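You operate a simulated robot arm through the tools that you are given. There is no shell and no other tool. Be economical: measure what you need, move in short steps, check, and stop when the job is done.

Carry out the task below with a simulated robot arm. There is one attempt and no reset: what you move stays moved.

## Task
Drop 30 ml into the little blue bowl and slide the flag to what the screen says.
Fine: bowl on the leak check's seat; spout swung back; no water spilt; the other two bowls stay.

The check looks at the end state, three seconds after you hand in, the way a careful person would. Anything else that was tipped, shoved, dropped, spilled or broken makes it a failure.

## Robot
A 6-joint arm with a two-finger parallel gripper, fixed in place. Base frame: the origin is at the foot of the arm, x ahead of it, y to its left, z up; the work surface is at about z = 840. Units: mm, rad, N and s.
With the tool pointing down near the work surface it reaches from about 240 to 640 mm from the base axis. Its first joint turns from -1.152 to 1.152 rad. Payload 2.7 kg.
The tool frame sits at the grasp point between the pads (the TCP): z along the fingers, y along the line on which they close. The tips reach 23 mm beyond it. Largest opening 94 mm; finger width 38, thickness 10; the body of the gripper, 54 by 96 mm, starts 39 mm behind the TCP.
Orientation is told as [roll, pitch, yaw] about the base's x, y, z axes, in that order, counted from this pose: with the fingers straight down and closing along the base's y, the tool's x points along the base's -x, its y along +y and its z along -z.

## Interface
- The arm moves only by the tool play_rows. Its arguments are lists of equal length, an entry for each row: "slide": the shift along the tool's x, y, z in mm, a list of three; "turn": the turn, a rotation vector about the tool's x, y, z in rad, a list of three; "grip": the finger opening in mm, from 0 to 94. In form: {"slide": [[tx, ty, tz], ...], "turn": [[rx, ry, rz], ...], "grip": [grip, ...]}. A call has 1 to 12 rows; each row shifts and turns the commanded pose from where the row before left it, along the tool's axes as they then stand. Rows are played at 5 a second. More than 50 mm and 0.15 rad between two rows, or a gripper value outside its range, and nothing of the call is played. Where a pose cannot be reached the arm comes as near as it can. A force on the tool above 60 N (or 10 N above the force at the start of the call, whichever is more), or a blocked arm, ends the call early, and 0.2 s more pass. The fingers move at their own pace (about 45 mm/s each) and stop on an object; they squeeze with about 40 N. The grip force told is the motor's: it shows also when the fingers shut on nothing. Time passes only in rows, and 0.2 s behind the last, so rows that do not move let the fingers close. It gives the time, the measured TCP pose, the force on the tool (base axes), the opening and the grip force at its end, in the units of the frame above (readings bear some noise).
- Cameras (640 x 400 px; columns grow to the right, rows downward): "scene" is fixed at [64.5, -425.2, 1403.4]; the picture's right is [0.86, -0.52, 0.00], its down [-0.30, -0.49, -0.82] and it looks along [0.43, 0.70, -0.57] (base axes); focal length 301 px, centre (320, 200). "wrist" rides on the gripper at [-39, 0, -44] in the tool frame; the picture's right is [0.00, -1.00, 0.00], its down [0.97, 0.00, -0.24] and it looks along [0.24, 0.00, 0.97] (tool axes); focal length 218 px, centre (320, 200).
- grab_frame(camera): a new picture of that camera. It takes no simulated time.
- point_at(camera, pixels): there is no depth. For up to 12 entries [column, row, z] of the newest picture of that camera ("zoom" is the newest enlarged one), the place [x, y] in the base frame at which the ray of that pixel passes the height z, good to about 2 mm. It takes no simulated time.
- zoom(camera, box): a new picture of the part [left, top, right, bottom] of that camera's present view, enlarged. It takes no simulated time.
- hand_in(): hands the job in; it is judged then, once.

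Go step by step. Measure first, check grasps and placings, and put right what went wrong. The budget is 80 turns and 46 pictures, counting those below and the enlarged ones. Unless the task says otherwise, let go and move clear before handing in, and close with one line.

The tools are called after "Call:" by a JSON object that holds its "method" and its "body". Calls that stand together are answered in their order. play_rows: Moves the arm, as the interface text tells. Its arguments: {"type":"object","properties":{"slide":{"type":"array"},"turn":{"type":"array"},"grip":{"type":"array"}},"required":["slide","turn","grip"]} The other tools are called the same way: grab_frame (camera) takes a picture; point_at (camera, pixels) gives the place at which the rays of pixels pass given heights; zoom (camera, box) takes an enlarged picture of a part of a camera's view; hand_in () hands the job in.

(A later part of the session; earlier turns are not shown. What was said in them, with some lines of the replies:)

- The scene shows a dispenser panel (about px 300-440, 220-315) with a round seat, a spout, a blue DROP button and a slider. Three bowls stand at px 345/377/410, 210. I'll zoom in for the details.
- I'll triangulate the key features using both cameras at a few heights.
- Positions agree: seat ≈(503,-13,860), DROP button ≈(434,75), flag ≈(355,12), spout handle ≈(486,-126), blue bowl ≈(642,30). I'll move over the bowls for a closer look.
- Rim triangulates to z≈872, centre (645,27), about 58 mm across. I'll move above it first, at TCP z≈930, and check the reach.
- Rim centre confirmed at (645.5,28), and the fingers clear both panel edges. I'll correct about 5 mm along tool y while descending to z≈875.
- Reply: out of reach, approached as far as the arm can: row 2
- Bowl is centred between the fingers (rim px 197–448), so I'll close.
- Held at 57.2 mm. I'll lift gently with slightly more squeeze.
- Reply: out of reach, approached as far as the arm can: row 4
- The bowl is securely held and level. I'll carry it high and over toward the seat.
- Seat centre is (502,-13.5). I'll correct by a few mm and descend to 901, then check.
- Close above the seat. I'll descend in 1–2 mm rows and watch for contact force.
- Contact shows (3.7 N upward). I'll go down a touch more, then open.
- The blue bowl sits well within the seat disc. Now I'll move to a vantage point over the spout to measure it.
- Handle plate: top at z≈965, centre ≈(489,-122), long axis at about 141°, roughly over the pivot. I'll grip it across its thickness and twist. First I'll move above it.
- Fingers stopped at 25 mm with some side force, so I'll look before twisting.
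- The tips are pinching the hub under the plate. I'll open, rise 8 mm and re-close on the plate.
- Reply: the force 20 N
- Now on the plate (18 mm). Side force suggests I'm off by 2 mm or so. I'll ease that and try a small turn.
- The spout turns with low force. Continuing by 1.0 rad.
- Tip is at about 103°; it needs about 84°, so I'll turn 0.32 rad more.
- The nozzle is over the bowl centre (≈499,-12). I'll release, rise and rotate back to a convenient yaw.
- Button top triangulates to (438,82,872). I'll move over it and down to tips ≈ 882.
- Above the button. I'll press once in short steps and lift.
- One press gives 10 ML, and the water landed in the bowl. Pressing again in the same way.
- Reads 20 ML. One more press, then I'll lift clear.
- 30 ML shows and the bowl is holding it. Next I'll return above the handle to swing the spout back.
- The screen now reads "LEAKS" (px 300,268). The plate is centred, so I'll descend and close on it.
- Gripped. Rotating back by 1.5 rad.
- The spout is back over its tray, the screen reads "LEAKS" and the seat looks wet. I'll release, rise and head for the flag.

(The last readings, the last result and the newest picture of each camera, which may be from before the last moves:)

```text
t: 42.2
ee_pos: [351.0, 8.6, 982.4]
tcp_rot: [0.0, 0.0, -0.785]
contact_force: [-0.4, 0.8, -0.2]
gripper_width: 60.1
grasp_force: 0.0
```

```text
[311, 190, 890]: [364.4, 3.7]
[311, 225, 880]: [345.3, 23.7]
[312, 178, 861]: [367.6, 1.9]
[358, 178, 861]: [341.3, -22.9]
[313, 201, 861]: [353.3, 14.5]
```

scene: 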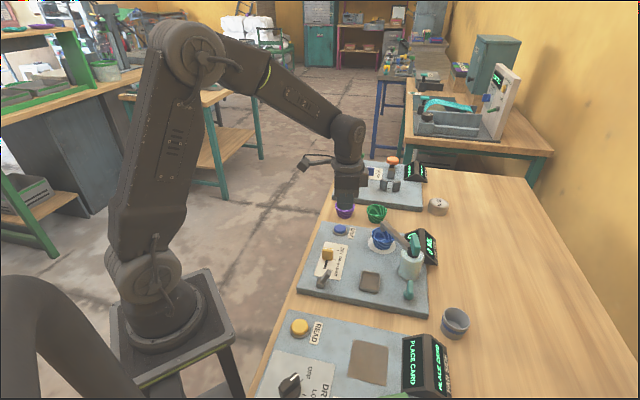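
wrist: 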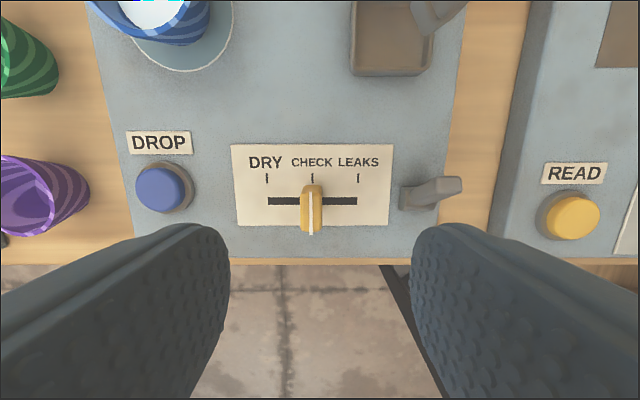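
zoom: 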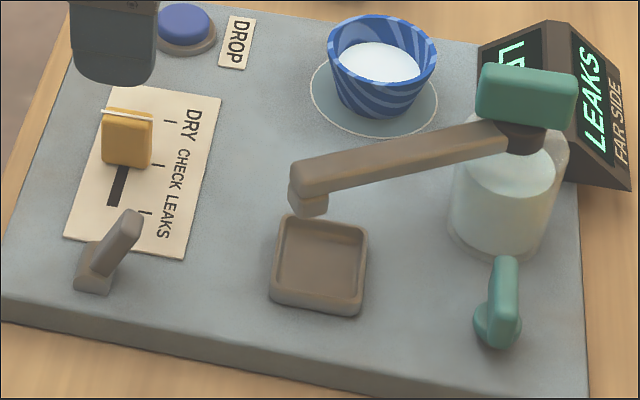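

Flag centre is ≈(355,14), at the CHECK tick; LEAKS is about 35 mm toward −tool y. I'll descend around it and close.

Call:
{"method": "play_rows", "body": {"slide": [[0.5, 3, 30], [0.5, 3, 30], [0, 0, 20], [0, 0, 9], [0, 0, 0], [0, 0, 0], [0, 0, 0], [0, 0, 0]], "turn": [[0, 0, 0], [0, 0, 0], [0, 0, 0], [0, 0, 0], [0, 0, 0], [0, 0, 0], [0, 0, 0], [0, 0, 0]], "grip": [44, 44, 44, 44, 32, 22, 14, 11]}}

Call:
{"method": "grab_frame", "body": {"camera": "wrist"}}

```text
t: 44.0
ee_pos: [355.4, 15.0, 891.0]
tcp_rot: [0.001, -0.001, -0.784]
contact_force: [1.0, -0.4, -3.6]
gripper_width: 13.7
grasp_force: 37.3
```

```text
6 pictures are left
```

wrist: 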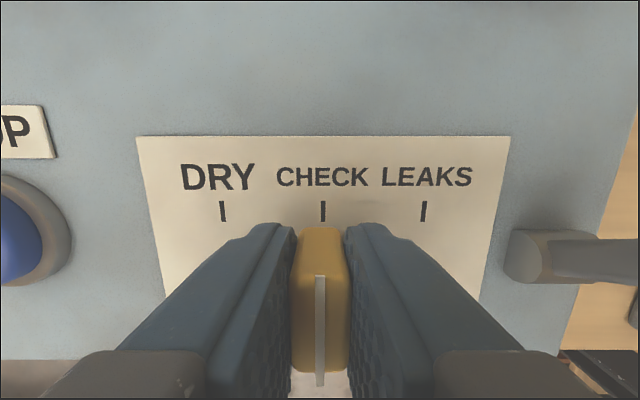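

The flag is gripped. Sliding 35 mm toward LEAKS.

Call:
{"method": "play_rows", "body": {"slide": [[0, -9, 0], [0, -9, 0], [0, -9, 0], [0, -8, 0], [0, 0, 0]], "turn": [[0, 0, 0], [0, 0, 0], [0, 0, 0], [0, 0, 0], [0, 0, 0]], "grip": [11, 11, 11, 11, 11]}}

Call:
{"method": "grab_frame", "body": {"camera": "wrist"}}

```text
t: 45.2
ee_pos: [328.9, -9.0, 891.4]
tcp_rot: [0.004, -0.003, -0.782]
contact_force: [-1.3, 15.8, 24.2]
gripper_width: 13.6
grasp_force: 44.7
```

```text
5 pictures are left
```

wrist: 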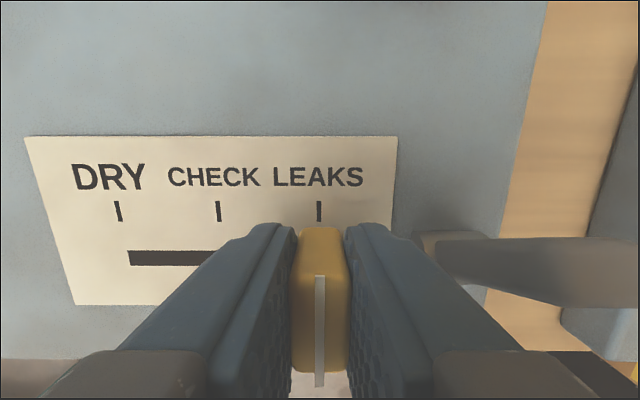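

The flag is in line with the LEAKS tick (px 319). There is some contact force near the grey lever, so I'll open only slightly and lift straight up.

Call:
{"method": "play_rows", "body": {"slide": [[0, 0.5, 0], [0, 0, 0], [0, 0, -15], [0, 0, -25], [0, 0, -40], [0, 30, -20], [0, 0, 0]], "turn": [[0, 0, 0], [0, 0, 0], [0, 0, 0], [0, 0, 0], [0, 0, 0], [0, 0, 0], [0, 0, 0]], "grip": [15, 17, 17, 17, 17, 60, 60]}}

Call:
{"method": "grab_frame", "body": {"camera": "wrist"}}

Call:
{"method": "zoom", "body": {"camera": "scene", "box": [300, 195, 450, 310]}}

```text
t: 46.8
ee_pos: [348.5, 8.8, 991.9]
tcp_rot: [0.0, 0.0, -0.784]
contact_force: [-0.8, 0.2, -1.2]
gripper_width: 60.0
grasp_force: 0.1
```

```text
4 pictures are left
```

wrist: 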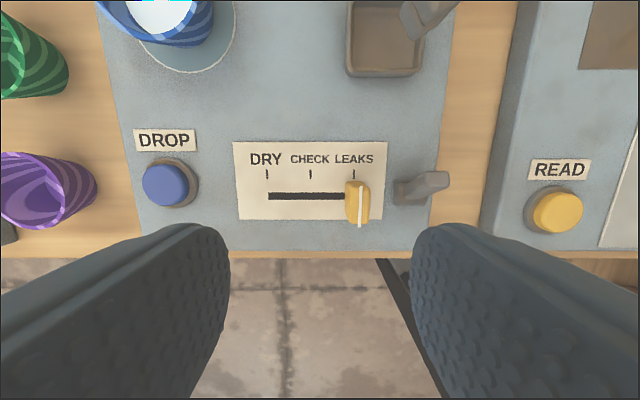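

```text
3.48 times, centred on (375, 252) of scene
```

zoom: 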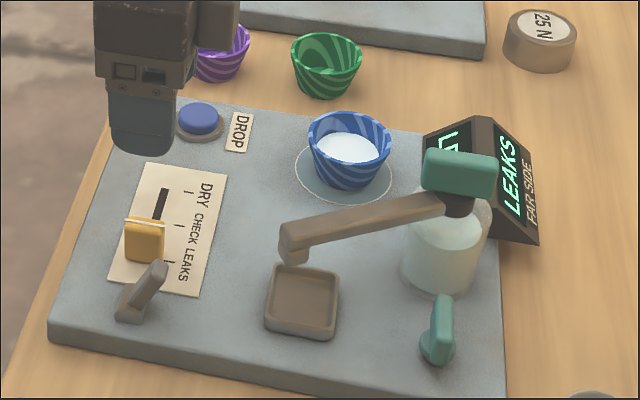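

The pictures confirm the end state: flag at the LEAKS tick, screen reading LEAKS, blue bowl with water on the seat, and spout over its tray. The green and purple bowls are untouched and the arm is clear, so I'm handing in.

Call:
{"method": "hand_in", "body": {}}

```text
The job is handed in.
```

I dropped 30 ml into the blue bowl on the leak-check seat, swung the spout back over its tray, and slid the flag to LEAKS to match the screen. The other two bowls stayed put. The seat disc turned from white to grey after the drop, which I took as the bowl's own leak. I saw no other water.
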